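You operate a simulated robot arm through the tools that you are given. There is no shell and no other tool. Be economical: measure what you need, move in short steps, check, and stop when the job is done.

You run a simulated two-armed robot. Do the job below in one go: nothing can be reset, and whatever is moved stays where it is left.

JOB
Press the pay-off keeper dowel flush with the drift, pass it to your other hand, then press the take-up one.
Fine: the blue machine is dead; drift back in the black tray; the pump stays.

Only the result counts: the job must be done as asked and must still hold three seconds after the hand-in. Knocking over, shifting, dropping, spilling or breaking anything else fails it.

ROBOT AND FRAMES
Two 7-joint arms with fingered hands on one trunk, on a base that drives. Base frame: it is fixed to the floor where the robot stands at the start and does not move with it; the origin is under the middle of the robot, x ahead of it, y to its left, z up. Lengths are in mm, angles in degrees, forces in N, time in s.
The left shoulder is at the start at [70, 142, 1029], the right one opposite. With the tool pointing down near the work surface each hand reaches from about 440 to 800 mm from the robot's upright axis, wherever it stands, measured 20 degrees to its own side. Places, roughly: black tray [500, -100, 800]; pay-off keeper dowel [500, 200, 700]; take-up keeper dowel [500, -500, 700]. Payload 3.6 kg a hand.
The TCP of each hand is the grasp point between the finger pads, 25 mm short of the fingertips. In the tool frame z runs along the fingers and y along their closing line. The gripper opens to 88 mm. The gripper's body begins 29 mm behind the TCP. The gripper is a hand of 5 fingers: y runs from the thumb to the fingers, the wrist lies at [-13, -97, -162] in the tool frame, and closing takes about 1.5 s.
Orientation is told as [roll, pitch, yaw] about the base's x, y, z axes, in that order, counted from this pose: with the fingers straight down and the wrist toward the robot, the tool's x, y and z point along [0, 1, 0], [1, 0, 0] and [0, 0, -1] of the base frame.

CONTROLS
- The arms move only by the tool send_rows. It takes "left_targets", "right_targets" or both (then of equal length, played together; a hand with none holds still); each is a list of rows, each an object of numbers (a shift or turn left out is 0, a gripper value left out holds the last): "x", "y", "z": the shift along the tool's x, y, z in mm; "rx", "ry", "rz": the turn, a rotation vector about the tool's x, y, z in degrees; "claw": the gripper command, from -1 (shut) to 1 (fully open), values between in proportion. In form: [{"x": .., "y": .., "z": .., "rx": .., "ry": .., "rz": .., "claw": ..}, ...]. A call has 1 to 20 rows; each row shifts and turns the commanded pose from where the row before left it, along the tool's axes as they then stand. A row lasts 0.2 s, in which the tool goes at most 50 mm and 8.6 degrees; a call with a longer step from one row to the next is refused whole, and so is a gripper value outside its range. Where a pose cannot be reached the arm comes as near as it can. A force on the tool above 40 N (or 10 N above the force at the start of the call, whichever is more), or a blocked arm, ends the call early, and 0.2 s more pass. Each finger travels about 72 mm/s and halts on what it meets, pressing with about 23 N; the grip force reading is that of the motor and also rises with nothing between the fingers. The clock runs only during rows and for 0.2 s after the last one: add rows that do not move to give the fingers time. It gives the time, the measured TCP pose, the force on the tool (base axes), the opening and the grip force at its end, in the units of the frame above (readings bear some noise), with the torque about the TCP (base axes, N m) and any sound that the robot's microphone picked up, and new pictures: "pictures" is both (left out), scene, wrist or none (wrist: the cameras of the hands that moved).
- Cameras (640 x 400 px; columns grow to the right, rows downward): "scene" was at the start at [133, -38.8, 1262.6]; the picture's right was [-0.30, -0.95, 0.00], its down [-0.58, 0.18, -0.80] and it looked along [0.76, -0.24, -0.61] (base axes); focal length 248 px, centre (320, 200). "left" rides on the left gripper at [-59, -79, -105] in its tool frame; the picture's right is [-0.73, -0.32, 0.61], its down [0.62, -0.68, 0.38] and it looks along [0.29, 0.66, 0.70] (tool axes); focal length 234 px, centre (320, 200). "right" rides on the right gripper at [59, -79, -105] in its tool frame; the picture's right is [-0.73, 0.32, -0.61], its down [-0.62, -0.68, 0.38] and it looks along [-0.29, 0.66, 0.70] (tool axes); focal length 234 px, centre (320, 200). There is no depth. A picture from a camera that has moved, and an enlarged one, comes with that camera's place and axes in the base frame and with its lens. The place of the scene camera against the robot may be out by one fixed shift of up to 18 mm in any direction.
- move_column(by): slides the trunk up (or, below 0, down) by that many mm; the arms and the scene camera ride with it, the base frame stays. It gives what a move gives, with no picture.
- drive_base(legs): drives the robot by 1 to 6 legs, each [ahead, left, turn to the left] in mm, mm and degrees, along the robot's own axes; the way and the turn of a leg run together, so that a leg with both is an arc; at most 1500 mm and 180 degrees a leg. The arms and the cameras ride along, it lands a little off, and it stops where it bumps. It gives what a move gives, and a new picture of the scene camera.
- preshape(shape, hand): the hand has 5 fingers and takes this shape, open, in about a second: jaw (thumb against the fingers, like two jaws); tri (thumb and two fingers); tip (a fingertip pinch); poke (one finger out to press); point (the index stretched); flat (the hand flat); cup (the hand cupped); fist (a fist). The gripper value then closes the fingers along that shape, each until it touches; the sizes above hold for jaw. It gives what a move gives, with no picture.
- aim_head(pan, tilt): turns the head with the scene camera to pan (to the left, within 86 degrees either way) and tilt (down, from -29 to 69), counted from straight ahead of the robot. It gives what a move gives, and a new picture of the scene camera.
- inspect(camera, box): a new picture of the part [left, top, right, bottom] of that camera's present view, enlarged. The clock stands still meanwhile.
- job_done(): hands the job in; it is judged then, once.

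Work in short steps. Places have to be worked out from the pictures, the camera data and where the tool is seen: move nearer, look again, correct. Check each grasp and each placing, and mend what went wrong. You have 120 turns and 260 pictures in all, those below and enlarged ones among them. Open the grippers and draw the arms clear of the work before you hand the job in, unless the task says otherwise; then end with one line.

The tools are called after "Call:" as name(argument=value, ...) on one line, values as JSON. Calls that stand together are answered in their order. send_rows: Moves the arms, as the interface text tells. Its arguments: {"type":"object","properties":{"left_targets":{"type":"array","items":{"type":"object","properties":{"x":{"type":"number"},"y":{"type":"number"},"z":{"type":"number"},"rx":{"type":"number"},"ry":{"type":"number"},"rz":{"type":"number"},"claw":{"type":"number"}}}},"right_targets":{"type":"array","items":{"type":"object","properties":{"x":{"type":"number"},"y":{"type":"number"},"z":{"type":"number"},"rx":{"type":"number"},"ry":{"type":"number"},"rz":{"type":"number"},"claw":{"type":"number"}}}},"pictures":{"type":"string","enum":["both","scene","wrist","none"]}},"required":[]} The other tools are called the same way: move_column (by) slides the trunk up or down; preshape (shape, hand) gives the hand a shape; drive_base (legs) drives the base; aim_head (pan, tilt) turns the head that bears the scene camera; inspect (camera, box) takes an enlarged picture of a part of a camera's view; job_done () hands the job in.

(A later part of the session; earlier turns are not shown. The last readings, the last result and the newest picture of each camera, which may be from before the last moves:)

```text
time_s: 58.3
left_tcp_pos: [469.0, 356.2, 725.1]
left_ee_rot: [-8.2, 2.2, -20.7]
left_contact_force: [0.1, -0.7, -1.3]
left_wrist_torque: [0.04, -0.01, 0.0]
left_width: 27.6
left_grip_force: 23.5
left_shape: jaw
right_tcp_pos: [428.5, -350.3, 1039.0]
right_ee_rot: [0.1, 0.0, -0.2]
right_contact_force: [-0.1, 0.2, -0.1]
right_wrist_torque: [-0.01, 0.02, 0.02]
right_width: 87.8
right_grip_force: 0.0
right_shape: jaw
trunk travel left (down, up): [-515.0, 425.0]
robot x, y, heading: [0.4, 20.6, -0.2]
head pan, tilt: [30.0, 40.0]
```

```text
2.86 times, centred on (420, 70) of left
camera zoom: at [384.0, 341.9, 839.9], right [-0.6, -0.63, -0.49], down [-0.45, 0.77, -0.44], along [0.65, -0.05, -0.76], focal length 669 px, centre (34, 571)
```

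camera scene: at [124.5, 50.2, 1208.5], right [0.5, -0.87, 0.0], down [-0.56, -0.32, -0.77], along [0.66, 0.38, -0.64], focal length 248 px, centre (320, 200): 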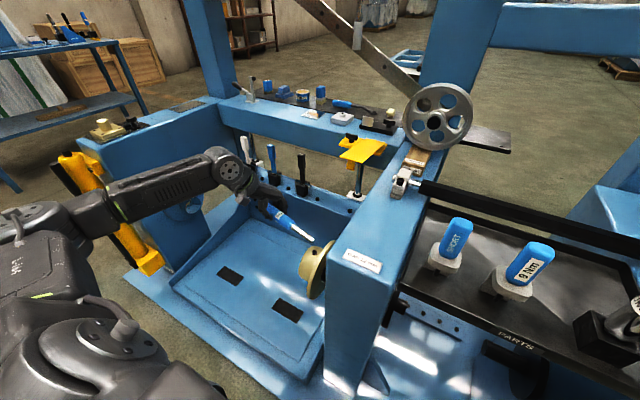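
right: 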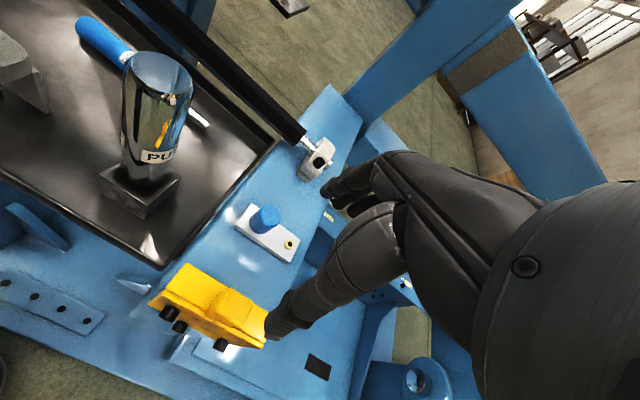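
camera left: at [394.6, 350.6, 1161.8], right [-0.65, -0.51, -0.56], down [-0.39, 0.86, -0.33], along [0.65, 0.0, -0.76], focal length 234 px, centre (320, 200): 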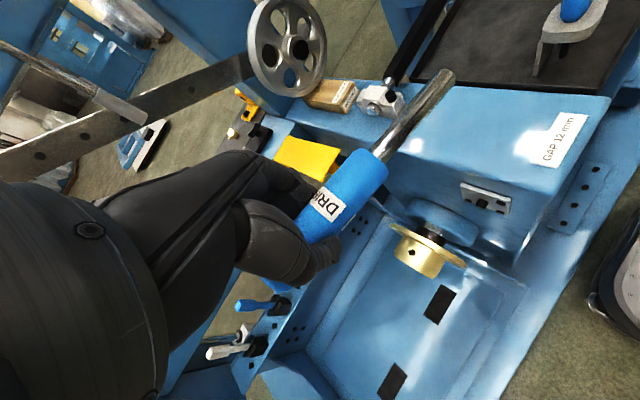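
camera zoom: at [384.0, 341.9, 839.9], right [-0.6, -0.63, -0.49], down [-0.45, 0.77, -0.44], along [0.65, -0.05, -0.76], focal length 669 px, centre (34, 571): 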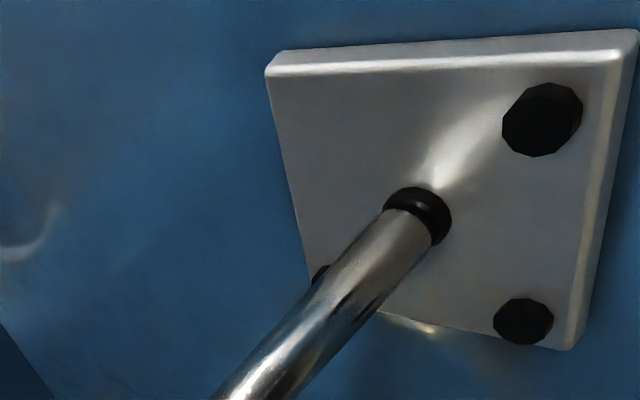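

The dowel is getting shorter with the tip on it. I continue in small steps, watching force and picture.

Call:
send_rows(left_targets=[{"x": -1.4, "y": 0.5, "z": 0.2}, {"x": -1.4, "y": 0.5, "z": 0.2}, {}], pictures="none")

Call:
inspect(camera="left", box=[360, 10, 480, 115])

```text
time_s: 59.1
left_tcp_pos: [468.4, 353.6, 723.3]
left_ee_rot: [-8.2, 2.2, -20.7]
left_contact_force: [0.3, 3.4, -2.3]
left_wrist_torque: [0.05, 0.01, 0.04]
left_width: 27.6
left_grip_force: 23.1
left_shape: jaw
right_tcp_pos: [428.8, -351.3, 1040.2]
right_ee_rot: [0.0, 0.0, -0.2]
right_contact_force: [0.1, -0.4, 0.1]
right_wrist_torque: [0.0, 0.03, -0.01]
right_width: 87.6
right_grip_force: 0.0
right_shape: jaw
trunk travel left (down, up): [-515.0, 425.0]
robot x, y, heading: [3.3, 23.8, -0.1]
head pan, tilt: [30.0, 40.0]
```

```text
3.81 times, centred on (420, 62) of left
camera zoom: at [383.8, 339.1, 839.4], right [-0.6, -0.63, -0.49], down [-0.46, 0.77, -0.44], along [0.65, -0.05, -0.76], focal length 892 px, centre (-61, 724)
```

zoom: 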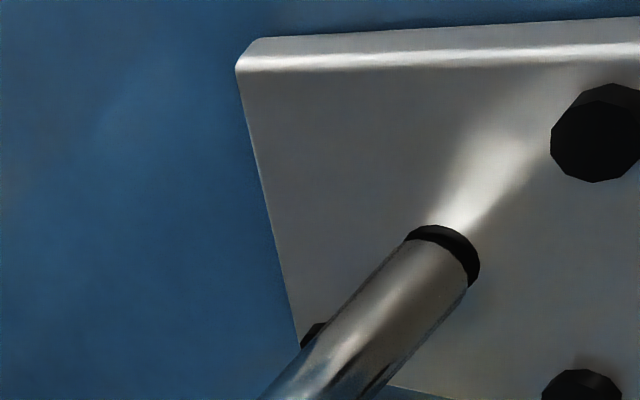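

A 3 N push shows; about 2.5 mm of dowel remains. I continue in fine steps.

Call:
send_rows(left_targets=[{"x": -1.2, "y": 0.45, "z": 0.15}, {"x": -1.2, "y": 0.45, "z": 0.15}, {}], pictures="none")

Call:
inspect(camera="left", box=[360, 10, 480, 115])

```text
time_s: 59.9
left_tcp_pos: [468.3, 351.8, 724.4]
left_ee_rot: [-8.2, 2.1, -20.6]
left_contact_force: [0.6, 9.9, -1.2]
left_wrist_torque: [0.18, 0.02, 0.18]
left_width: 27.4
left_grip_force: 23.1
left_shape: jaw
right_tcp_pos: [429.4, -349.1, 1039.3]
right_ee_rot: [-0.1, 0.1, -0.3]
right_contact_force: [-1.2, -0.2, -0.5]
right_wrist_torque: [-0.01, 0.02, 0.0]
right_width: 88.1
right_grip_force: 0.1
right_shape: jaw
trunk travel left (down, up): [-515.0, 425.0]
robot x, y, heading: [0.4, 22.5, -0.2]
head pan, tilt: [30.0, 40.0]
```

```text
3.81 times, centred on (420, 62) of left
camera zoom: at [384.0, 337.4, 839.8], right [-0.6, -0.63, -0.48], down [-0.46, 0.77, -0.44], along [0.65, -0.05, -0.76], focal length 892 px, centre (-61, 724)
```

zoom: 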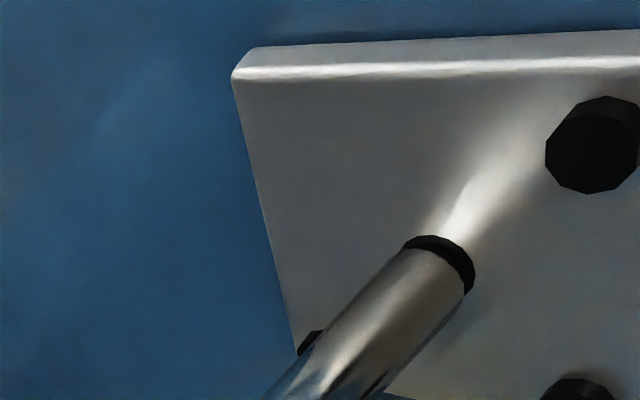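

Force rises to 10 N with little movement. I push on a further 3 mm and watch.

Call:
send_rows(left_targets=[{"x": -1.4, "y": 0.5, "z": 0.18}, {"x": -1.4, "y": 0.5, "z": 0.18}, {}], pictures="none")

Call:
inspect(camera="left", box=[360, 10, 480, 115])

```text
time_s: 60.7
left_tcp_pos: [468.4, 350.6, 722.7]
left_ee_rot: [-8.3, 2.2, -20.6]
left_contact_force: [0.9, 16.6, -3.0]
left_wrist_torque: [0.25, 0.03, 0.32]
left_width: 27.0
left_grip_force: 22.6
left_shape: jaw
right_tcp_pos: [429.9, -347.0, 1040.3]
right_ee_rot: [-0.1, 0.0, -0.1]
right_contact_force: [0.3, 0.1, -0.5]
right_wrist_torque: [0.0, 0.0, 0.02]
right_width: 87.4
right_grip_force: 0.1
right_shape: jaw
trunk travel left (down, up): [-515.0, 425.0]
robot x, y, heading: [1.6, 26.2, -0.3]
head pan, tilt: [30.0, 40.0]
```

```text
3.81 times, centred on (420, 62) of left
camera zoom: at [384.1, 335.5, 839.5], right [-0.6, -0.63, -0.48], down [-0.46, 0.77, -0.44], along [0.65, -0.05, -0.76], focal length 892 px, centre (-61, 724)
```

zoom: 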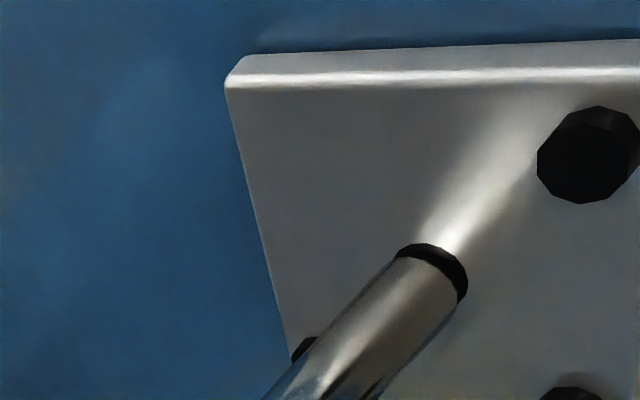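

The drift starts slipping back in the hand at ~17 N. I back off to see what state the dowel is in.

Call:
send_rows(left_targets=[{"x": 9.3, "y": -3.5, "z": -1.2}, {"x": 9.3, "y": -3.5, "z": -1.2}, {}], pictures="none")

Call:
inspect(camera="left", box=[340, 0, 500, 140])

Call:
inspect(camera="left", box=[220, 0, 640, 262])

```text
time_s: 61.5
left_tcp_pos: [467.8, 368.3, 724.8]
left_ee_rot: [-8.1, 2.3, -20.7]
left_contact_force: [0.1, -0.6, -1.4]
left_wrist_torque: [0.01, -0.01, -0.03]
left_width: 26.8
left_grip_force: 22.8
left_shape: jaw
right_tcp_pos: [428.4, -350.8, 1039.2]
right_ee_rot: [0.0, 0.1, -0.3]
right_contact_force: [0.3, -0.8, -0.1]
right_wrist_torque: [0.01, 0.02, 0.0]
right_width: 87.5
right_grip_force: 0.1
right_shape: jaw
trunk travel left (down, up): [-515.0, 425.0]
robot x, y, heading: [1.9, 20.8, -0.2]
head pan, tilt: [30.0, 40.0]
```

```text
2.86 times, centred on (420, 70) of left
camera zoom: at [383.4, 353.2, 840.2], right [-0.6, -0.63, -0.48], down [-0.45, 0.77, -0.44], along [0.65, -0.05, -0.76], focal length 669 px, centre (34, 571)
```

zoom: 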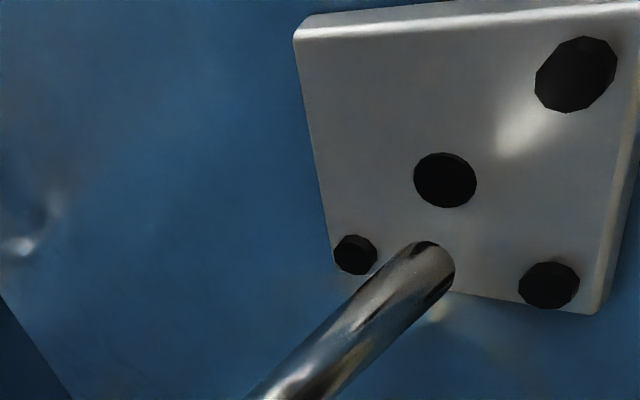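

```text
1.52 times, centred on (430, 131) of left
camera zoom: at [383.4, 353.2, 840.2], right [-0.6, -0.63, -0.48], down [-0.45, 0.77, -0.44], along [0.65, -0.05, -0.76], focal length 357 px, centre (152, 305)
```

zoom: 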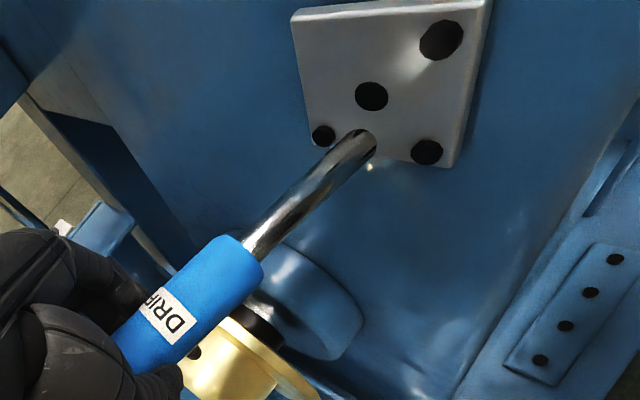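

The dowel now looks flush. I zoom in to make sure nothing stands proud.

Call:
inspect(camera="left", box=[420, 30, 480, 85])

```text
7.27 times, centred on (450, 58) of left
camera zoom: at [383.4, 353.2, 840.2], right [-0.6, -0.63, -0.48], down [-0.45, 0.77, -0.44], along [0.65, -0.05, -0.76], focal length 1703 px, centre (-626, 1236)
```

zoom: 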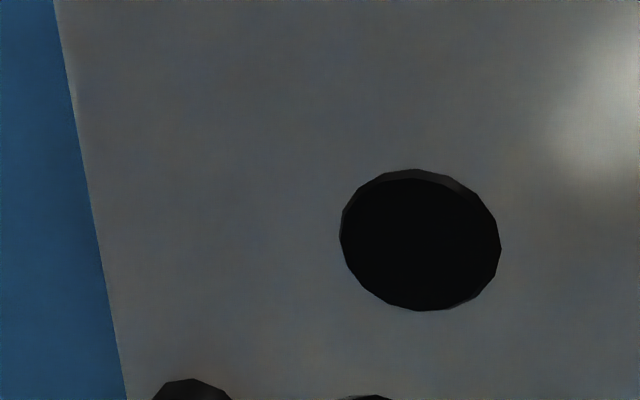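

A ~1 mm rim still stands proud, and the drift turned ~5° in the hand. I realign (yaw +4, roll −4) and recheck the tip before pressing again.

Call:
send_rows(left_targets=[{"rx": -1.9, "ry": -3.9, "rz": -3.6}, {"x": 0.4, "y": 0.1, "z": 3}, {}, {}], pictures="none")

Call:
inspect(camera="left", box=[220, 0, 640, 262])

Call:
inspect(camera="scene", box=[220, 160, 380, 260])

```text
time_s: 62.5
left_tcp_pos: [467.5, 368.1, 719.7]
left_ee_rot: [-11.9, 1.0, -16.7]
left_contact_force: [-0.6, 0.4, -1.4]
left_wrist_torque: [0.03, 0.0, 0.01]
left_width: 26.7
left_grip_force: 23.0
left_shape: jaw
right_tcp_pos: [430.2, -349.2, 1039.8]
right_ee_rot: [0.0, 0.0, -0.2]
right_contact_force: [0.1, -0.8, -0.7]
right_wrist_torque: [0.03, -0.04, -0.01]
right_width: 88.0
right_grip_force: 0.0
right_shape: jaw
trunk travel left (down, up): [-515.0, 425.0]
robot x, y, heading: [1.1, 18.3, -0.4]
head pan, tilt: [30.0, 40.0]
```

```text
1.52 times, centred on (430, 131) of left
camera zoom: at [384.6, 355.6, 837.3], right [-0.56, -0.7, -0.44], down [-0.51, 0.71, -0.49], along [0.66, -0.05, -0.75], focal length 357 px, centre (152, 305)
```

zoom: 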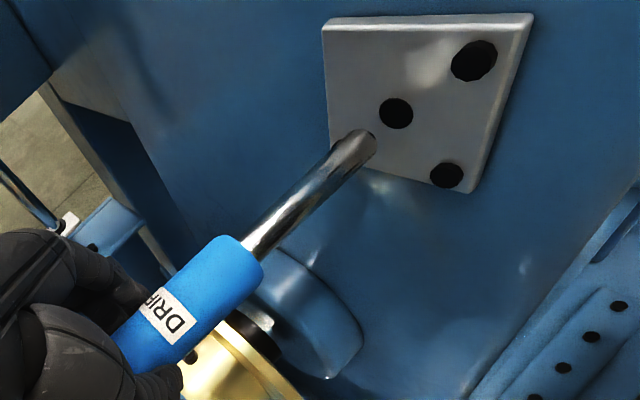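

```text
4.00 times, centred on (300, 210) of scene
camera zoom: at [124.5, 50.3, 1208.5], right [0.5, -0.87, 0.0], down [-0.56, -0.32, -0.77], along [0.66, 0.38, -0.64], focal length 993 px, centre (400, 160)
```

zoom: 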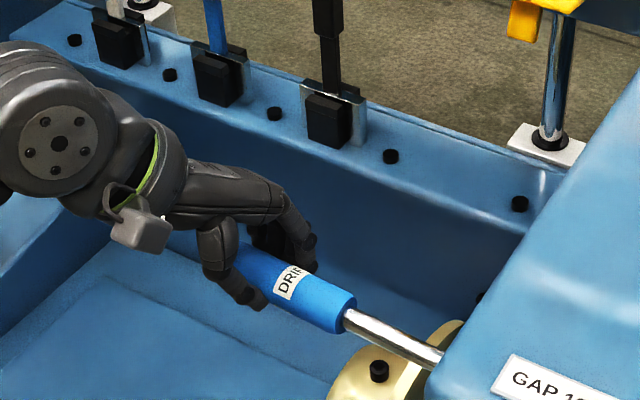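

Tip and dowel are in line to ~1.5 mm. I advance 17 mm, with that correction, to touch.

Call:
send_rows(left_targets=[{"x": -8.3, "y": 2.0, "z": 1.0}, {"x": -8.2, "y": 1.9, "z": 1.0}, {}], pictures="none")

Call:
inspect(camera="left", box=[360, 30, 480, 135])

```text
time_s: 63.3
left_tcp_pos: [466.3, 351.3, 721.4]
left_ee_rot: [-11.9, 1.0, -16.7]
left_contact_force: [0.9, 7.6, -2.2]
left_wrist_torque: [0.15, 0.02, 0.12]
left_width: 26.9
left_grip_force: 22.8
left_shape: jaw
right_tcp_pos: [430.2, -349.5, 1039.8]
right_ee_rot: [-0.1, 0.0, -0.1]
right_contact_force: [0.4, -1.2, 0.0]
right_wrist_torque: [0.02, 0.01, -0.01]
right_width: 88.1
right_grip_force: 0.1
right_shape: jaw
trunk travel left (down, up): [-515.0, 425.0]
robot x, y, heading: [2.1, 20.4, -0.1]
head pan, tilt: [30.0, 40.0]
```

```text
3.81 times, centred on (420, 82) of left
camera zoom: at [383.4, 339.3, 837.9], right [-0.56, -0.7, -0.44], down [-0.51, 0.71, -0.49], along [0.66, -0.05, -0.75], focal length 892 px, centre (-61, 648)
```

zoom: 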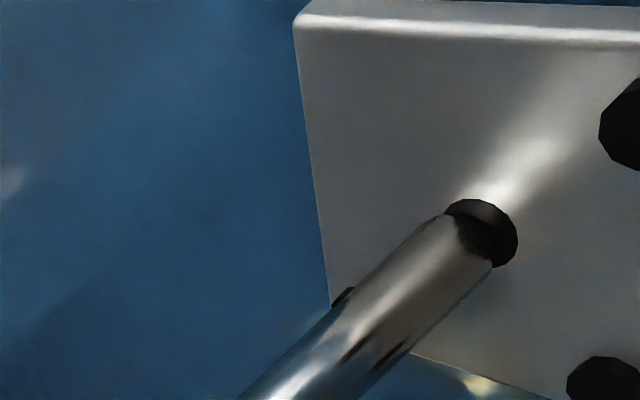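

Contact at 7.6 N. I push 5 mm more, allowing for compliance.

Call:
send_rows(left_targets=[{"x": -1.4, "y": 0.43, "z": 0.29}, {"x": -1.4, "y": 0.43, "z": 0.29}, {"x": -1.4, "y": 0.43, "z": 0.29}, {}, {}], pictures="none")

Call:
inspect(camera="left", box=[360, 30, 480, 135])

```text
time_s: 64.5
left_tcp_pos: [467.9, 348.4, 720.8]
left_ee_rot: [-12.1, 1.1, -16.8]
left_contact_force: [0.8, 20.2, -2.1]
left_wrist_torque: [0.32, 0.02, 0.41]
left_width: 26.6
left_grip_force: 22.5
left_shape: jaw
right_tcp_pos: [430.2, -347.0, 1040.1]
right_ee_rot: [-0.2, 0.0, -0.2]
right_contact_force: [-0.6, 0.0, 0.6]
right_wrist_torque: [0.01, -0.01, 0.0]
right_width: 88.0
right_grip_force: 0.0
right_shape: jaw
trunk travel left (down, up): [-515.0, 425.0]
robot x, y, heading: [2.9, 23.8, -0.2]
head pan, tilt: [30.0, 40.0]
```

```text
3.81 times, centred on (420, 82) of left
camera zoom: at [384.3, 336.2, 837.6], right [-0.56, -0.71, -0.44], down [-0.51, 0.71, -0.49], along [0.66, -0.05, -0.75], focal length 892 px, centre (-61, 648)
```

zoom: 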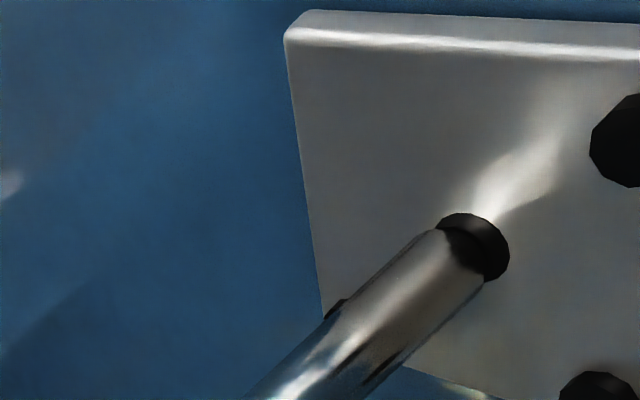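

20 N and the dowel doesn't move further: it looks seated on its stop. I try a firmer push once to be sure.

Call:
send_rows(left_targets=[{"x": -1.9, "y": 0.6, "z": 0.4}, {"x": -1.9, "y": 0.6, "z": 0.4}, {}, {}], pictures="none")

Call:
send_rows(left_targets=[{"x": 9.4, "y": -2.9, "z": -1.9}, {"x": 9.4, "y": -2.9, "z": -1.9}, {"x": 9.4, "y": -2.9, "z": -1.9}, {}], pictures="none")

Call:
inspect(camera="left", box=[420, 30, 500, 95])

Call:
inspect(camera="left", box=[220, 0, 640, 262])

```text
time_s: 65.5
left_tcp_pos: [467.2, 345.5, 721.3]
left_ee_rot: [-12.2, 1.0, -16.8]
left_contact_force: [1.6, 24.6, -2.7]
left_wrist_torque: [0.38, 0.03, 0.48]
left_width: 26.2
left_grip_force: 22.7
left_shape: jaw
right_tcp_pos: [428.8, -346.9, 1040.4]
right_ee_rot: [-0.2, 0.0, -0.3]
right_contact_force: [0.5, -0.5, 0.0]
right_wrist_torque: [-0.01, 0.0, -0.01]
right_width: 88.0
right_grip_force: 0.1
right_shape: jaw
trunk travel left (down, up): [-515.0, 425.0]
robot x, y, heading: [5.0, 18.6, -0.2]
head pan, tilt: [30.0, 40.0]
```

```text
time_s: 66.5
left_tcp_pos: [468.2, 372.4, 723.4]
left_ee_rot: [-11.8, 1.0, -16.7]
left_contact_force: [-0.6, 0.1, -1.8]
left_wrist_torque: [0.04, 0.02, 0.0]
left_width: 26.2
left_grip_force: 23.4
left_shape: jaw
right_tcp_pos: [427.7, -350.1, 1039.6]
right_ee_rot: [0.0, 0.0, -0.2]
right_contact_force: [0.0, 0.1, -0.3]
right_wrist_torque: [-0.01, 0.0, 0.01]
right_width: 87.6
right_grip_force: 0.1
right_shape: jaw
trunk travel left (down, up): [-515.0, 425.0]
robot x, y, heading: [1.7, 21.9, -0.1]
head pan, tilt: [30.0, 40.0]
```

```text
6.15 times, centred on (460, 62) of left
camera zoom: at [384.5, 359.3, 839.1], right [-0.56, -0.7, -0.44], down [-0.51, 0.71, -0.49], along [0.66, -0.05, -0.75], focal length 1441 px, centre (-542, 1046)
```

zoom: 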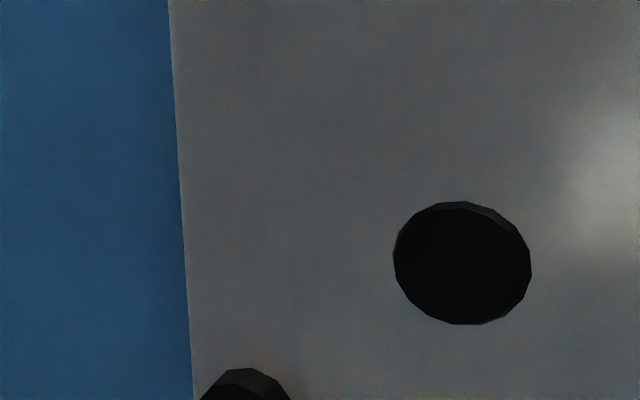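

```text
1.52 times, centred on (430, 131) of left
camera zoom: at [384.5, 359.3, 839.1], right [-0.56, -0.7, -0.44], down [-0.51, 0.71, -0.49], along [0.66, -0.05, -0.75], focal length 357 px, centre (152, 305)
```

zoom: 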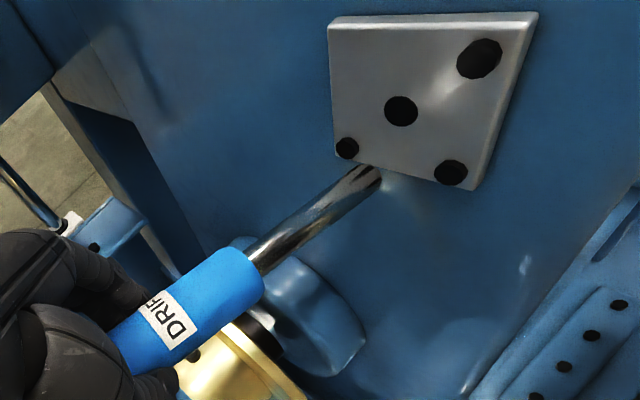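

The dowel didn't move between 7 and 25 N, so it is seated. Now the handover: I raise the trunk, turn the left hand by −80° so the drift's tip points toward the robot, leaving the shaft free for the right hand.

Call:
send_rows(left_targets=[{"x": 20, "y": -6, "z": -4}, {"z": -30}, {}], pictures="none")

Call:
move_column(by=250)

Call:
send_rows(left_targets=[{"rx": 1.65, "ry": 0.14, "rz": 7.82}, {"rx": 1.65, "ry": 0.14, "rz": 7.82}, {"rx": 1.65, "ry": 0.14, "rz": 7.82}, {"rx": 1.65, "ry": 0.14, "rz": 7.82}, {"rx": 1.65, "ry": 0.14, "rz": 7.82}, {"rx": 1.65, "ry": 0.14, "rz": 7.82}, {"rx": 1.65, "ry": 0.14, "rz": 7.82}, {"rx": 1.65, "ry": 0.14, "rz": 7.82}, {"rx": 1.65, "ry": 0.14, "rz": 7.82}, {"rx": 1.65, "ry": 0.14, "rz": 7.82}, {}], pictures="both")

```text
time_s: 67.3
left_tcp_pos: [470.6, 398.5, 751.1]
left_ee_rot: [-11.9, 1.0, -16.7]
left_contact_force: [-1.0, 0.3, -0.9]
left_wrist_torque: [0.0, 0.04, -0.01]
left_width: 26.0
left_grip_force: 23.3
left_shape: jaw
right_tcp_pos: [429.4, -348.3, 1038.7]
right_ee_rot: [-0.1, 0.0, -0.2]
right_contact_force: [0.4, 0.2, -0.1]
right_wrist_torque: [0.03, 0.0, -0.02]
right_width: 88.0
right_grip_force: 0.1
right_shape: jaw
trunk travel left (down, up): [-515.0, 425.0]
robot x, y, heading: [-0.3, 20.1, -0.2]
head pan, tilt: [30.0, 40.0]
```

```text
time_s: 69.9
left_tcp_pos: [468.9, 398.4, 999.6]
left_ee_rot: [-11.9, 1.1, -16.8]
left_contact_force: [0.4, 0.2, -1.8]
left_wrist_torque: [0.05, 0.03, -0.01]
left_width: 26.0
left_grip_force: 23.2
left_shape: jaw
right_tcp_pos: [428.4, -349.0, 1289.8]
right_ee_rot: [0.0, 0.1, -0.1]
right_contact_force: [-0.8, 0.0, -0.3]
right_wrist_torque: [0.01, -0.04, -0.01]
right_width: 87.8
right_grip_force: 0.0
right_shape: jaw
trunk travel left (down, up): [-765.0, 175.0]
robot x, y, heading: [6.7, 21.3, -0.1]
head pan, tilt: [30.0, 40.0]
```

```text
time_s: 72.3
left_tcp_pos: [469.1, 399.7, 1001.6]
left_ee_rot: [-11.8, 1.0, -96.8]
left_contact_force: [0.0, 0.3, -2.1]
left_wrist_torque: [0.02, -0.03, 0.02]
left_width: 25.8
left_grip_force: 23.2
left_shape: jaw
right_tcp_pos: [429.5, -348.8, 1288.8]
right_ee_rot: [-0.1, -0.1, -0.2]
right_contact_force: [-0.4, 0.9, -0.2]
right_wrist_torque: [-0.02, 0.03, -0.01]
right_width: 87.7
right_grip_force: 0.1
right_shape: jaw
trunk travel left (down, up): [-765.0, 175.0]
robot x, y, heading: [2.1, 22.1, -0.2]
head pan, tilt: [30.0, 40.0]
camera scene: at [124.1, 51.0, 1458.6], right [0.5, -0.87, 0.0], down [-0.56, -0.32, -0.77], along [0.66, 0.38, -0.64], focal length 248 px, centre (320, 200)
camera left: at [443.0, 479.4, 1117.9], right [-0.79, 0.43, -0.44], down [0.61, 0.62, -0.49], along [0.06, -0.66, -0.75], focal length 234 px, centre (320, 200)
```

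scene: 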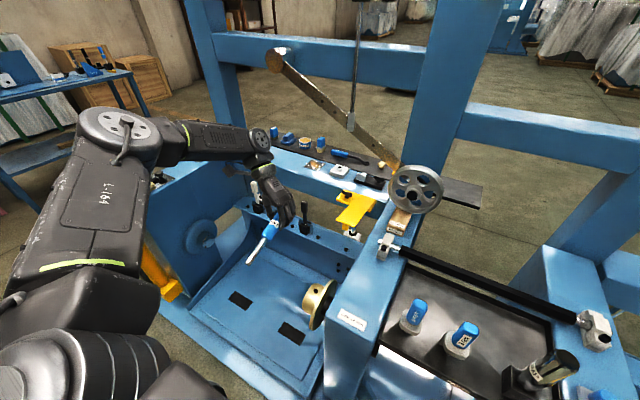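
left: 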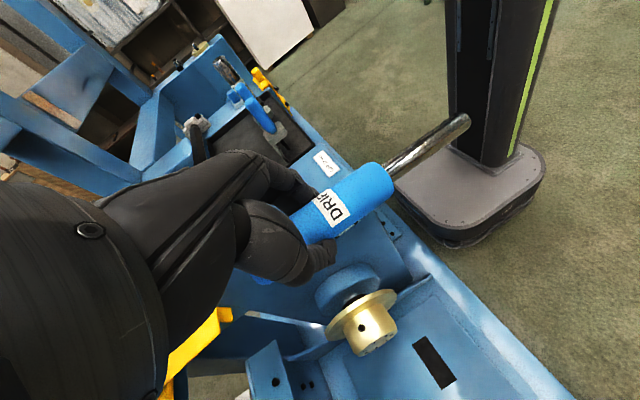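

The left hand holds fine. I bring it to the middle in front of the robot at z≈1080 while the right hand turns to yaw +88, still well apart.

Call:
send_rows(left_targets=[{"z": -20}, {"x": 6.1, "y": 41.4, "z": -9}, {"x": 6.1, "y": 41.4, "z": -9}, {"x": 6.1, "y": 41.4, "z": -9}, {"x": 6.1, "y": 41.4, "z": -9}, {"x": 6.1, "y": 41.4, "z": -9}, {"x": 6.1, "y": 41.4, "z": -9}, {"x": 6.1, "y": 41.4, "z": -9}, {"x": 6.1, "y": 41.4, "z": -9}, {"x": 6.1, "y": 41.4, "z": -9}, {}, {}], right_targets=[{"rz": -8}, {"rz": -8}, {"rz": -8}, {"rz": -8}, {"rz": -8}, {"rz": -8}, {"rz": -8}, {"rz": -8}, {"rz": -8}, {"rz": -8}, {"rz": -8}, {}], pictures="none")

Call:
aim_head(pan=0, tilt=45)

```text
time_s: 74.9
left_tcp_pos: [496.9, 14.8, 1082.0]
left_ee_rot: [-11.9, 1.0, -96.6]
left_contact_force: [-0.5, -0.7, -1.4]
left_wrist_torque: [0.05, -0.01, -0.01]
left_width: 25.6
left_grip_force: 22.8
left_shape: jaw
left hand out of reach, approached as far as the arm can: row 1
right_tcp_pos: [300.2, -94.8, 1276.6]
right_ee_rot: [0.2, 0.9, 73.6]
right_contact_force: [-0.9, -0.3, 0.2]
right_wrist_torque: [0.03, 0.02, -0.01]
right_width: 88.1
right_grip_force: 0.0
right_shape: jaw
right hand out of reach, approached as far as the arm can: row 3, 4, 5, 6, 7, 8, 9, 10, 11
trunk travel left (down, up): [-765.0, 175.0]
robot x, y, heading: [1.7, 17.3, -0.2]
head pan, tilt: [30.0, 40.0]
```

```text
time_s: 75.8
left_tcp_pos: [496.0, 14.3, 1082.4]
left_ee_rot: [-11.9, 1.0, -96.7]
left_contact_force: [0.5, -0.1, -1.8]
left_wrist_torque: [0.0, -0.04, -0.01]
left_width: 25.5
left_grip_force: 22.8
left_shape: jaw
right_tcp_pos: [300.9, -93.8, 1277.6]
right_ee_rot: [0.1, 1.0, 73.6]
right_contact_force: [0.1, -0.1, 0.1]
right_wrist_torque: [0.03, 0.01, -0.01]
right_width: 87.9
right_grip_force: 0.0
right_shape: jaw
trunk travel left (down, up): [-765.0, 175.0]
robot x, y, heading: [3.6, 18.4, -0.0]
head pan, tilt: [0.0, 45.0]
camera scene: at [132.2, 8.0, 1451.3], right [0.0, -1.0, 0.0], down [-0.71, 0.0, -0.71], along [0.71, 0.0, -0.71], focal length 248 px, centre (320, 200)
```

scene: 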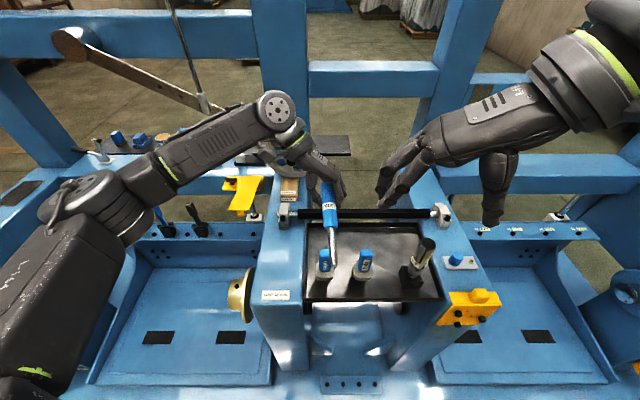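

The right hand couldn't hold that yaw so high and close. I lower it and move it outward, which should bring the commanded pose into reach.

Call:
send_rows(right_targets=[{"z": 40}, {"z": 40}, {"z": 40}, {"z": 40}, {"x": -40}, {}, {}], pictures="scene")

```text
time_s: 77.4
left_tcp_pos: [496.6, 15.6, 1082.2]
left_ee_rot: [-11.8, 1.0, -96.7]
left_contact_force: [0.3, 0.3, -1.8]
left_wrist_torque: [0.05, -0.05, 0.0]
left_width: 25.6
left_grip_force: 23.1
left_shape: jaw
right_tcp_pos: [336.6, -62.0, 1124.3]
right_ee_rot: [0.0, 0.9, 73.6]
right_contact_force: [-0.6, -0.3, 0.2]
right_wrist_torque: [-0.02, 0.03, -0.03]
right_width: 87.8
right_grip_force: 0.1
right_shape: jaw
right hand out of reach, approached as far as the arm can: row 1, 2, 3, 4, 5
trunk travel left (down, up): [-765.0, 175.0]
robot x, y, heading: [-0.2, 22.8, -0.4]
head pan, tilt: [0.0, 45.0]
camera scene: at [132.0, 7.2, 1451.3], right [0.0, -1.0, 0.0], down [-0.71, 0.0, -0.71], along [0.71, 0.0, -0.71], focal length 248 px, centre (320, 200)
```

scene: 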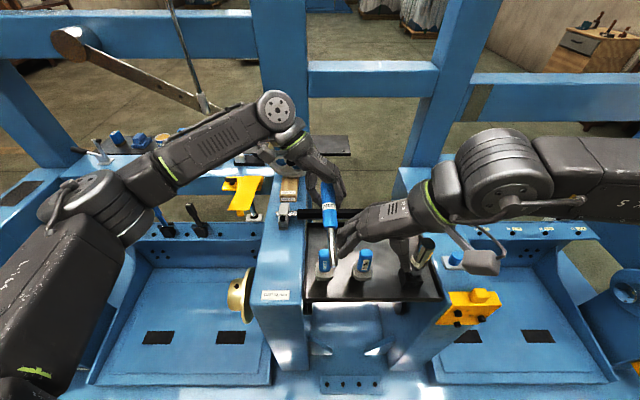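

Right yaw tops out near 74° here. I'll instead turn the left hand another −16° so the drift matches the right hand's direction, and zoom to see both.

Call:
send_rows(left_targets=[{"rx": 1.65, "ry": 0.14, "rz": 7.82}, {"rx": 1.65, "ry": 0.14, "rz": 7.82}, {}], right_targets=[{"y": -20}, {"y": -20}, {}], pictures="wrist")

Call:
inspect(camera="scene", box=[240, 80, 500, 300])

```text
time_s: 78.2
left_tcp_pos: [495.6, 15.3, 1080.5]
left_ee_rot: [-12.0, 0.9, -112.8]
left_contact_force: [-0.2, 0.9, -2.2]
left_wrist_torque: [0.02, 0.01, -0.01]
left_width: 25.3
left_grip_force: 23.2
left_shape: jaw
right_tcp_pos: [319.5, -74.8, 1122.7]
right_ee_rot: [0.1, 0.9, 73.5]
right_contact_force: [-0.7, 0.8, -0.4]
right_wrist_torque: [-0.04, 0.02, 0.0]
right_width: 87.9
right_grip_force: 0.1
right_shape: jaw
right hand out of reach, approached as far as the arm can: row 1, 2
trunk travel left (down, up): [-765.0, 175.0]
robot x, y, heading: [2.0, 20.7, -0.2]
head pan, tilt: [0.0, 45.0]
camera right: at [240.1, -132.5, 1228.7], right [0.79, 0.11, 0.6], down [0.4, -0.84, -0.37], along [0.46, 0.54, -0.71], focal length 234 px, centre (320, 200)
camera left: at [494.1, 100.8, 1197.6], right [-0.64, 0.63, -0.44], down [0.76, 0.43, -0.49], along [-0.12, -0.65, -0.75], focal length 234 px, centre (320, 200)
```

right: 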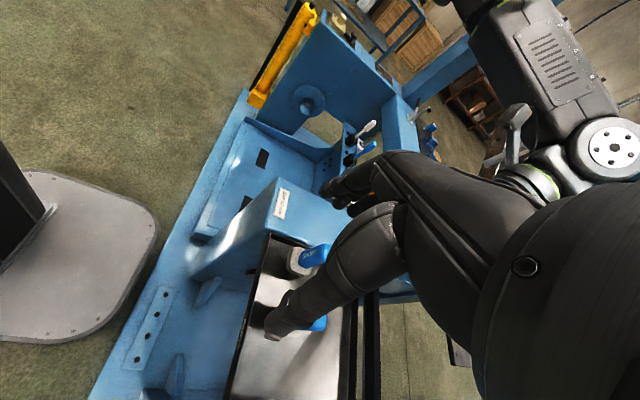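
left: 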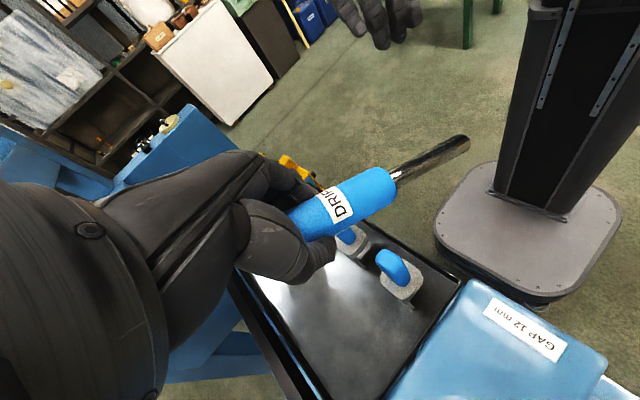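

```text
1.82 times, centred on (370, 190) of scene
camera zoom: at [132.8, 8.8, 1451.2], right [0.0, -1.0, 0.0], down [-0.71, 0.0, -0.71], along [0.71, 0.0, -0.71], focal length 452 px, centre (229, 218)
```

zoom: 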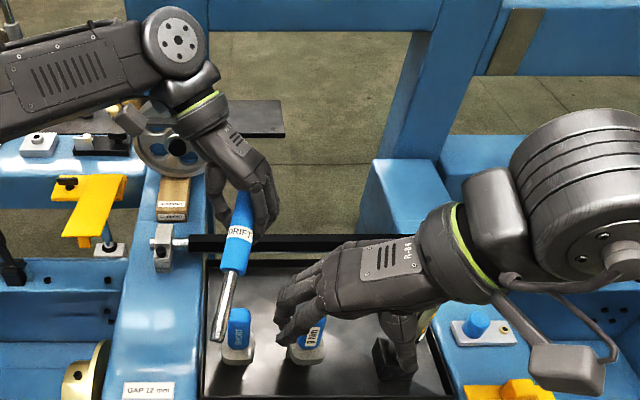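

The drift is drooping slowly in the left grip (width creeping down), so I check the left grasp closely now.

Call:
inspect(camera="left", box=[220, 100, 500, 300])

Call:
inspect(camera="scene", box=[290, 130, 400, 230])

```text
2.00 times, centred on (360, 200) of left
camera zoom: at [494.1, 100.8, 1197.6], right [-0.64, 0.63, -0.44], down [0.76, 0.43, -0.49], along [-0.12, -0.65, -0.75], focal length 468 px, centre (240, 200)
```

zoom: 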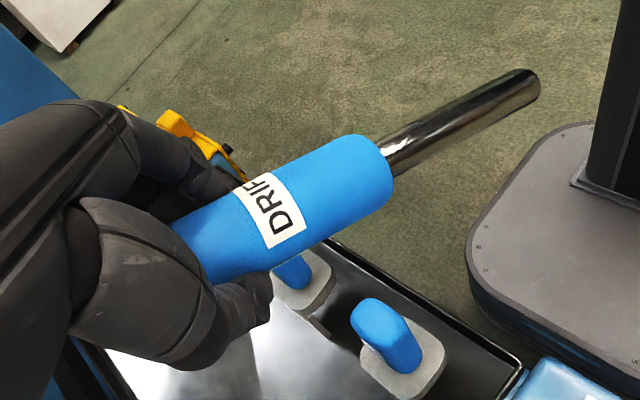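

```text
4.00 times, centred on (345, 180) of scene
camera zoom: at [132.8, 8.8, 1451.2], right [0.0, -1.0, 0.0], down [-0.71, 0.0, -0.71], along [0.71, 0.0, -0.71], focal length 993 px, centre (220, 280)
```

zoom: 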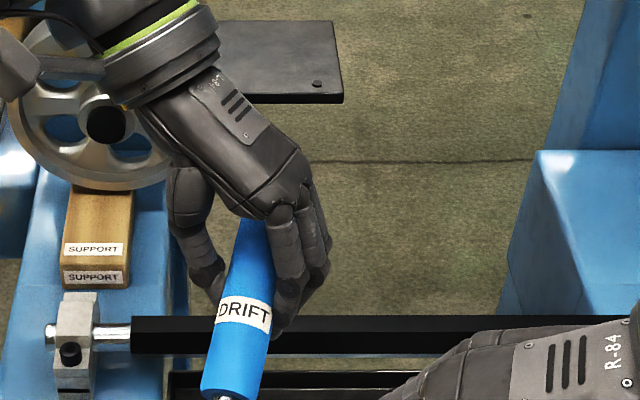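

Grip is still sound. I level the drift with a 14° turn of the left hand, and raise the right hand a bit with yaw 70, then remeasure.

Call:
send_rows(left_targets=[{"rx": -1.3, "ry": -6.8, "rz": 0.4}, {"rx": -1.3, "ry": -6.8, "rz": 0.4}, {}, {}], right_targets=[{"rz": 3.5}, {"z": -30}, {"z": -30}, {}], pictures="none")

Call:
inspect(camera="left", box=[220, 50, 620, 300])

Call:
inspect(camera="scene", box=[240, 100, 460, 280])

```text
time_s: 79.2
left_tcp_pos: [474.4, 13.3, 1072.8]
left_ee_rot: [-25.4, -1.7, -112.6]
left_contact_force: [0.4, 0.1, -0.7]
left_wrist_torque: [-0.02, -0.04, -0.03]
left_width: 25.2
left_grip_force: 23.1
left_shape: jaw
left hand out of reach, approached as far as the arm can: row 2
right_tcp_pos: [322.6, -73.5, 1184.9]
right_ee_rot: [0.1, 0.8, 70.3]
right_contact_force: [0.0, -1.0, 0.1]
right_wrist_torque: [0.01, -0.01, 0.0]
right_width: 87.8
right_grip_force: 0.0
right_shape: jaw
right hand out of reach, approached as far as the arm can: row 1
trunk travel left (down, up): [-765.0, 175.0]
robot x, y, heading: [-1.3, 20.9, -0.2]
head pan, tilt: [0.0, 45.0]
```

```text
1.60 times, centred on (420, 175) of left
camera zoom: at [499.0, 92.6, 1190.9], right [-0.73, 0.64, -0.25], down [0.62, 0.46, -0.63], along [-0.29, -0.61, -0.73], focal length 375 px, centre (160, 240)
```

zoom: 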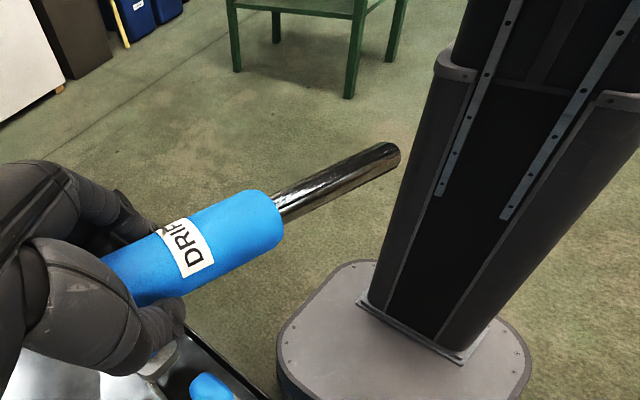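

```text
2.22 times, centred on (350, 190) of scene
camera zoom: at [133.0, 6.1, 1451.2], right [0.0, -1.0, 0.0], down [-0.71, 0.0, -0.71], along [0.71, 0.0, -0.71], focal length 552 px, centre (253, 222)
```

zoom: 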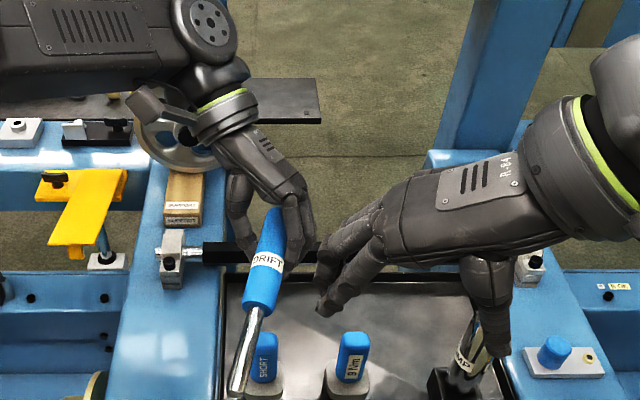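

Drift: joint ≈ (408, 21, 1072), tip ≈ (343, 35, 1060). I bring the right hand above the shaft at (395, 24), still 100 mm above.

Call:
send_rows(right_targets=[{"x": -12, "y": 38}, {"x": -12, "y": 39}, {"x": -11, "y": 39}, {}, {}], pictures="both")

Call:
inspect(camera="scene", box=[240, 100, 460, 280])

```text
time_s: 80.4
left_tcp_pos: [474.2, 14.0, 1072.1]
left_ee_rot: [-25.2, -1.7, -112.5]
left_contact_force: [-0.4, 0.7, -1.4]
left_wrist_torque: [-0.01, -0.04, 0.01]
left_width: 25.2
left_grip_force: 22.7
left_shape: jaw
right_tcp_pos: [394.2, 20.9, 1184.3]
right_ee_rot: [-0.1, 0.8, 70.3]
right_contact_force: [-0.2, 0.4, -0.5]
right_wrist_torque: [0.0, -0.03, 0.02]
right_width: 88.1
right_grip_force: 0.0
right_shape: jaw
trunk travel left (down, up): [-765.0, 175.0]
robot x, y, heading: [-0.6, 20.7, -0.1]
head pan, tilt: [0.0, 45.0]
camera scene: at [132.1, 7.3, 1451.3], right [0.0, -1.0, 0.0], down [-0.71, 0.0, -0.71], along [0.71, 0.0, -0.71], focal length 248 px, centre (320, 200)
camera right: at [312.3, -32.2, 1290.5], right [0.8, 0.07, 0.6], down [0.36, -0.86, -0.37], along [0.49, 0.51, -0.71], focal length 234 px, centre (320, 200)
```

scene: 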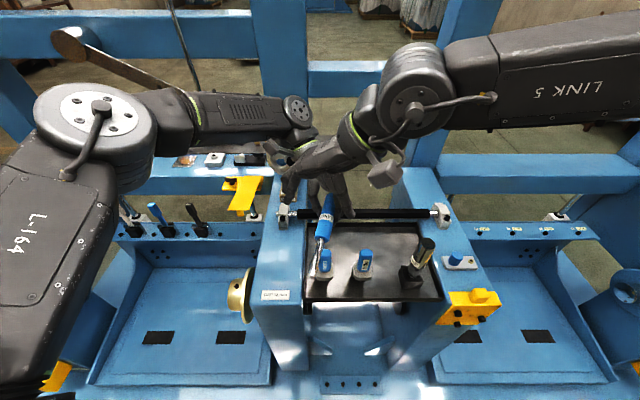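
right: 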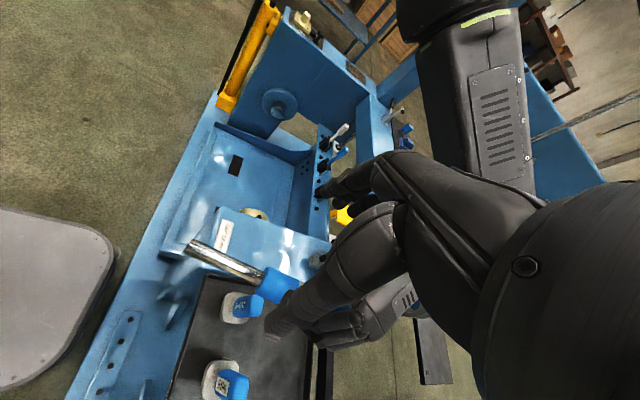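

```text
2.22 times, centred on (350, 190) of scene
camera zoom: at [132.1, 7.3, 1451.3], right [0.0, -1.0, 0.0], down [-0.71, 0.0, -0.71], along [0.71, 0.0, -0.71], focal length 552 px, centre (253, 222)
```

zoom: 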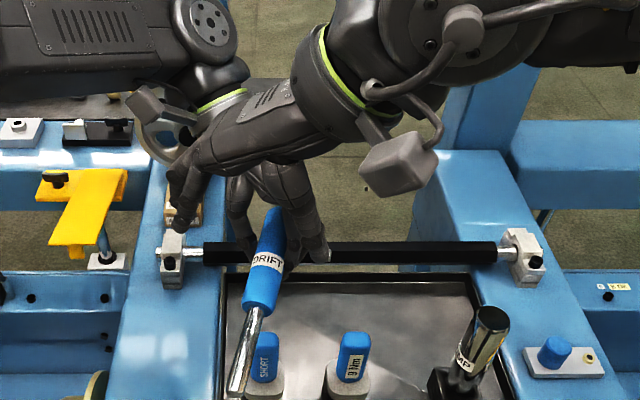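

Right hand is right over the shaft (stereo: joint ≈ (409, 18, 1072), tip ≈ (342, 31, 1058)). I descend 65 mm and check.

Call:
send_rows(right_targets=[{"z": 35}, {"z": 30}, {}], pictures="wrist")

Call:
inspect(camera="left", box=[160, 0, 640, 300])

Call:
inspect(camera="scene", box=[240, 100, 460, 280])

```text
time_s: 81.2
left_tcp_pos: [472.3, 14.9, 1073.0]
left_ee_rot: [-25.3, -1.6, -112.4]
left_contact_force: [0.4, 0.2, -2.5]
left_wrist_torque: [-0.03, -0.05, -0.04]
left_width: 25.3
left_grip_force: 23.2
left_shape: jaw
right_tcp_pos: [394.1, 22.4, 1118.4]
right_ee_rot: [0.0, 0.9, 70.3]
right_contact_force: [-0.4, 0.0, 0.2]
right_wrist_torque: [0.01, 0.0, -0.01]
right_width: 87.9
right_grip_force: 0.1
right_shape: jaw
trunk travel left (down, up): [-765.0, 175.0]
robot x, y, heading: [-2.3, 19.3, 0.1]
head pan, tilt: [0.0, 45.0]
camera right: at [312.0, -33.1, 1224.2], right [0.8, 0.07, 0.6], down [0.36, -0.86, -0.37], along [0.49, 0.51, -0.71], focal length 234 px, centre (320, 200)
```

right: 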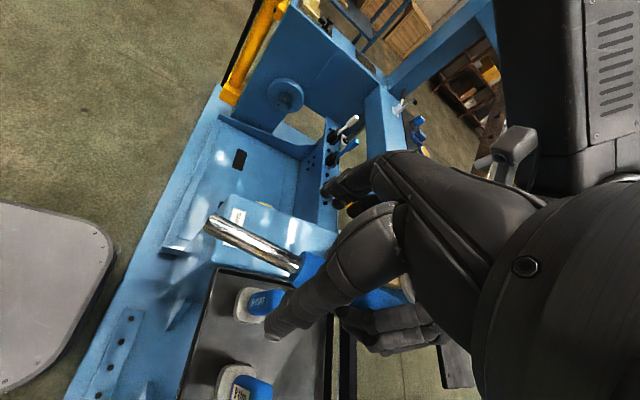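

```text
1.33 times, centred on (400, 150) of left
camera zoom: at [498.0, 94.0, 1191.3], right [-0.73, 0.64, -0.25], down [0.62, 0.46, -0.63], along [-0.29, -0.61, -0.73], focal length 312 px, centre (213, 267)
```

zoom: 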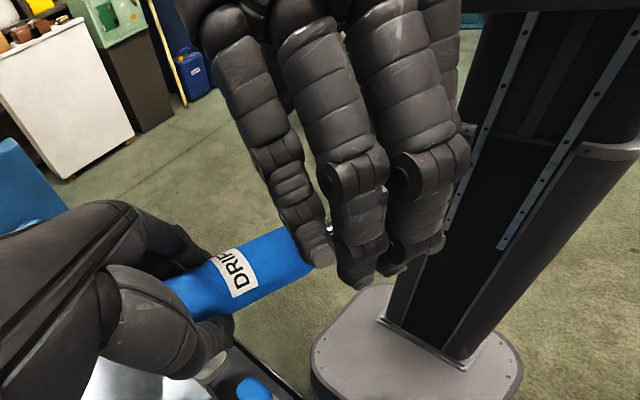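

```text
2.22 times, centred on (350, 190) of scene
camera zoom: at [131.6, 7.8, 1451.3], right [0.0, -1.0, 0.0], down [-0.71, 0.0, -0.71], along [0.71, 0.0, -0.71], focal length 552 px, centre (253, 222)
```

zoom: 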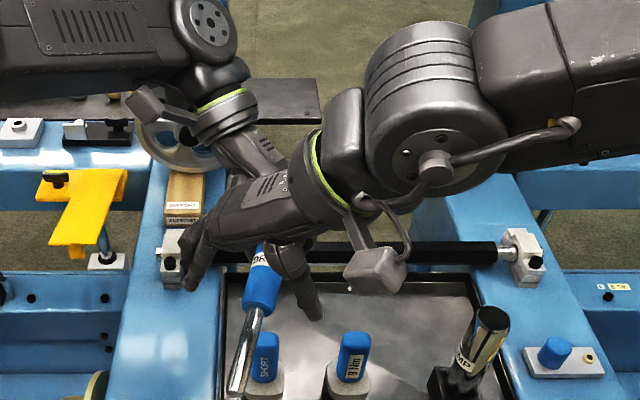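

The right finger row is ~75 mm wide, so I shift the right hand 14 mm toward the handle to leave the tip free, and lower 20 mm.

Call:
send_rows(right_targets=[{"x": -7, "y": 1}, {"x": -7, "y": 1}, {"z": 20}, {}], pictures="wrist")

Call:
inspect(camera="left", box=[160, 0, 640, 300])

```text
time_s: 82.2
left_tcp_pos: [475.0, 15.0, 1073.4]
left_ee_rot: [-25.3, -1.8, -112.5]
left_contact_force: [0.5, 0.6, -2.3]
left_wrist_torque: [-0.02, -0.07, 0.0]
left_width: 25.3
left_grip_force: 22.6
left_shape: jaw
right_tcp_pos: [407.7, 19.4, 1099.5]
right_ee_rot: [0.1, 0.9, 70.3]
right_contact_force: [0.2, 1.0, 0.3]
right_wrist_torque: [0.0, 0.03, -0.03]
right_width: 87.8
right_grip_force: 0.0
right_shape: jaw
trunk travel left (down, up): [-765.0, 175.0]
robot x, y, heading: [1.9, 21.6, -0.2]
head pan, tilt: [0.0, 45.0]
camera right: at [326.6, -36.5, 1204.7], right [0.8, 0.07, 0.6], down [0.36, -0.86, -0.37], along [0.49, 0.51, -0.71], focal length 234 px, centre (320, 200)
```

right: 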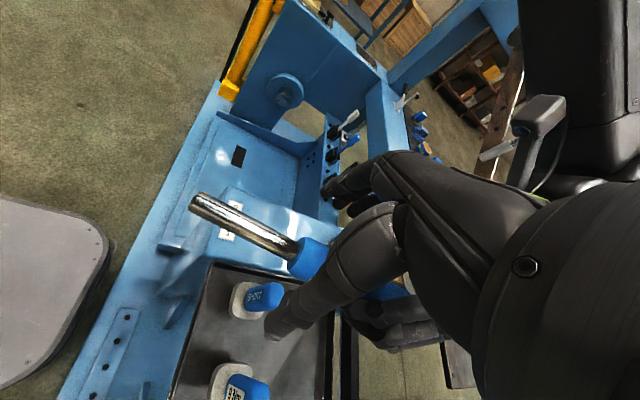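

```text
1.33 times, centred on (400, 150) of left
camera zoom: at [498.4, 93.9, 1191.1], right [-0.73, 0.64, -0.25], down [0.62, 0.46, -0.63], along [-0.29, -0.61, -0.73], focal length 312 px, centre (213, 267)
```

zoom: 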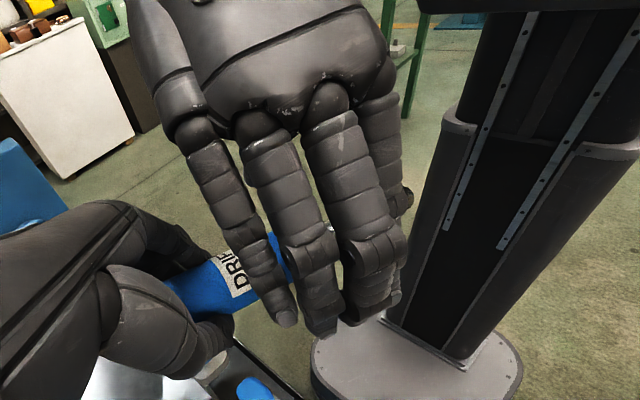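

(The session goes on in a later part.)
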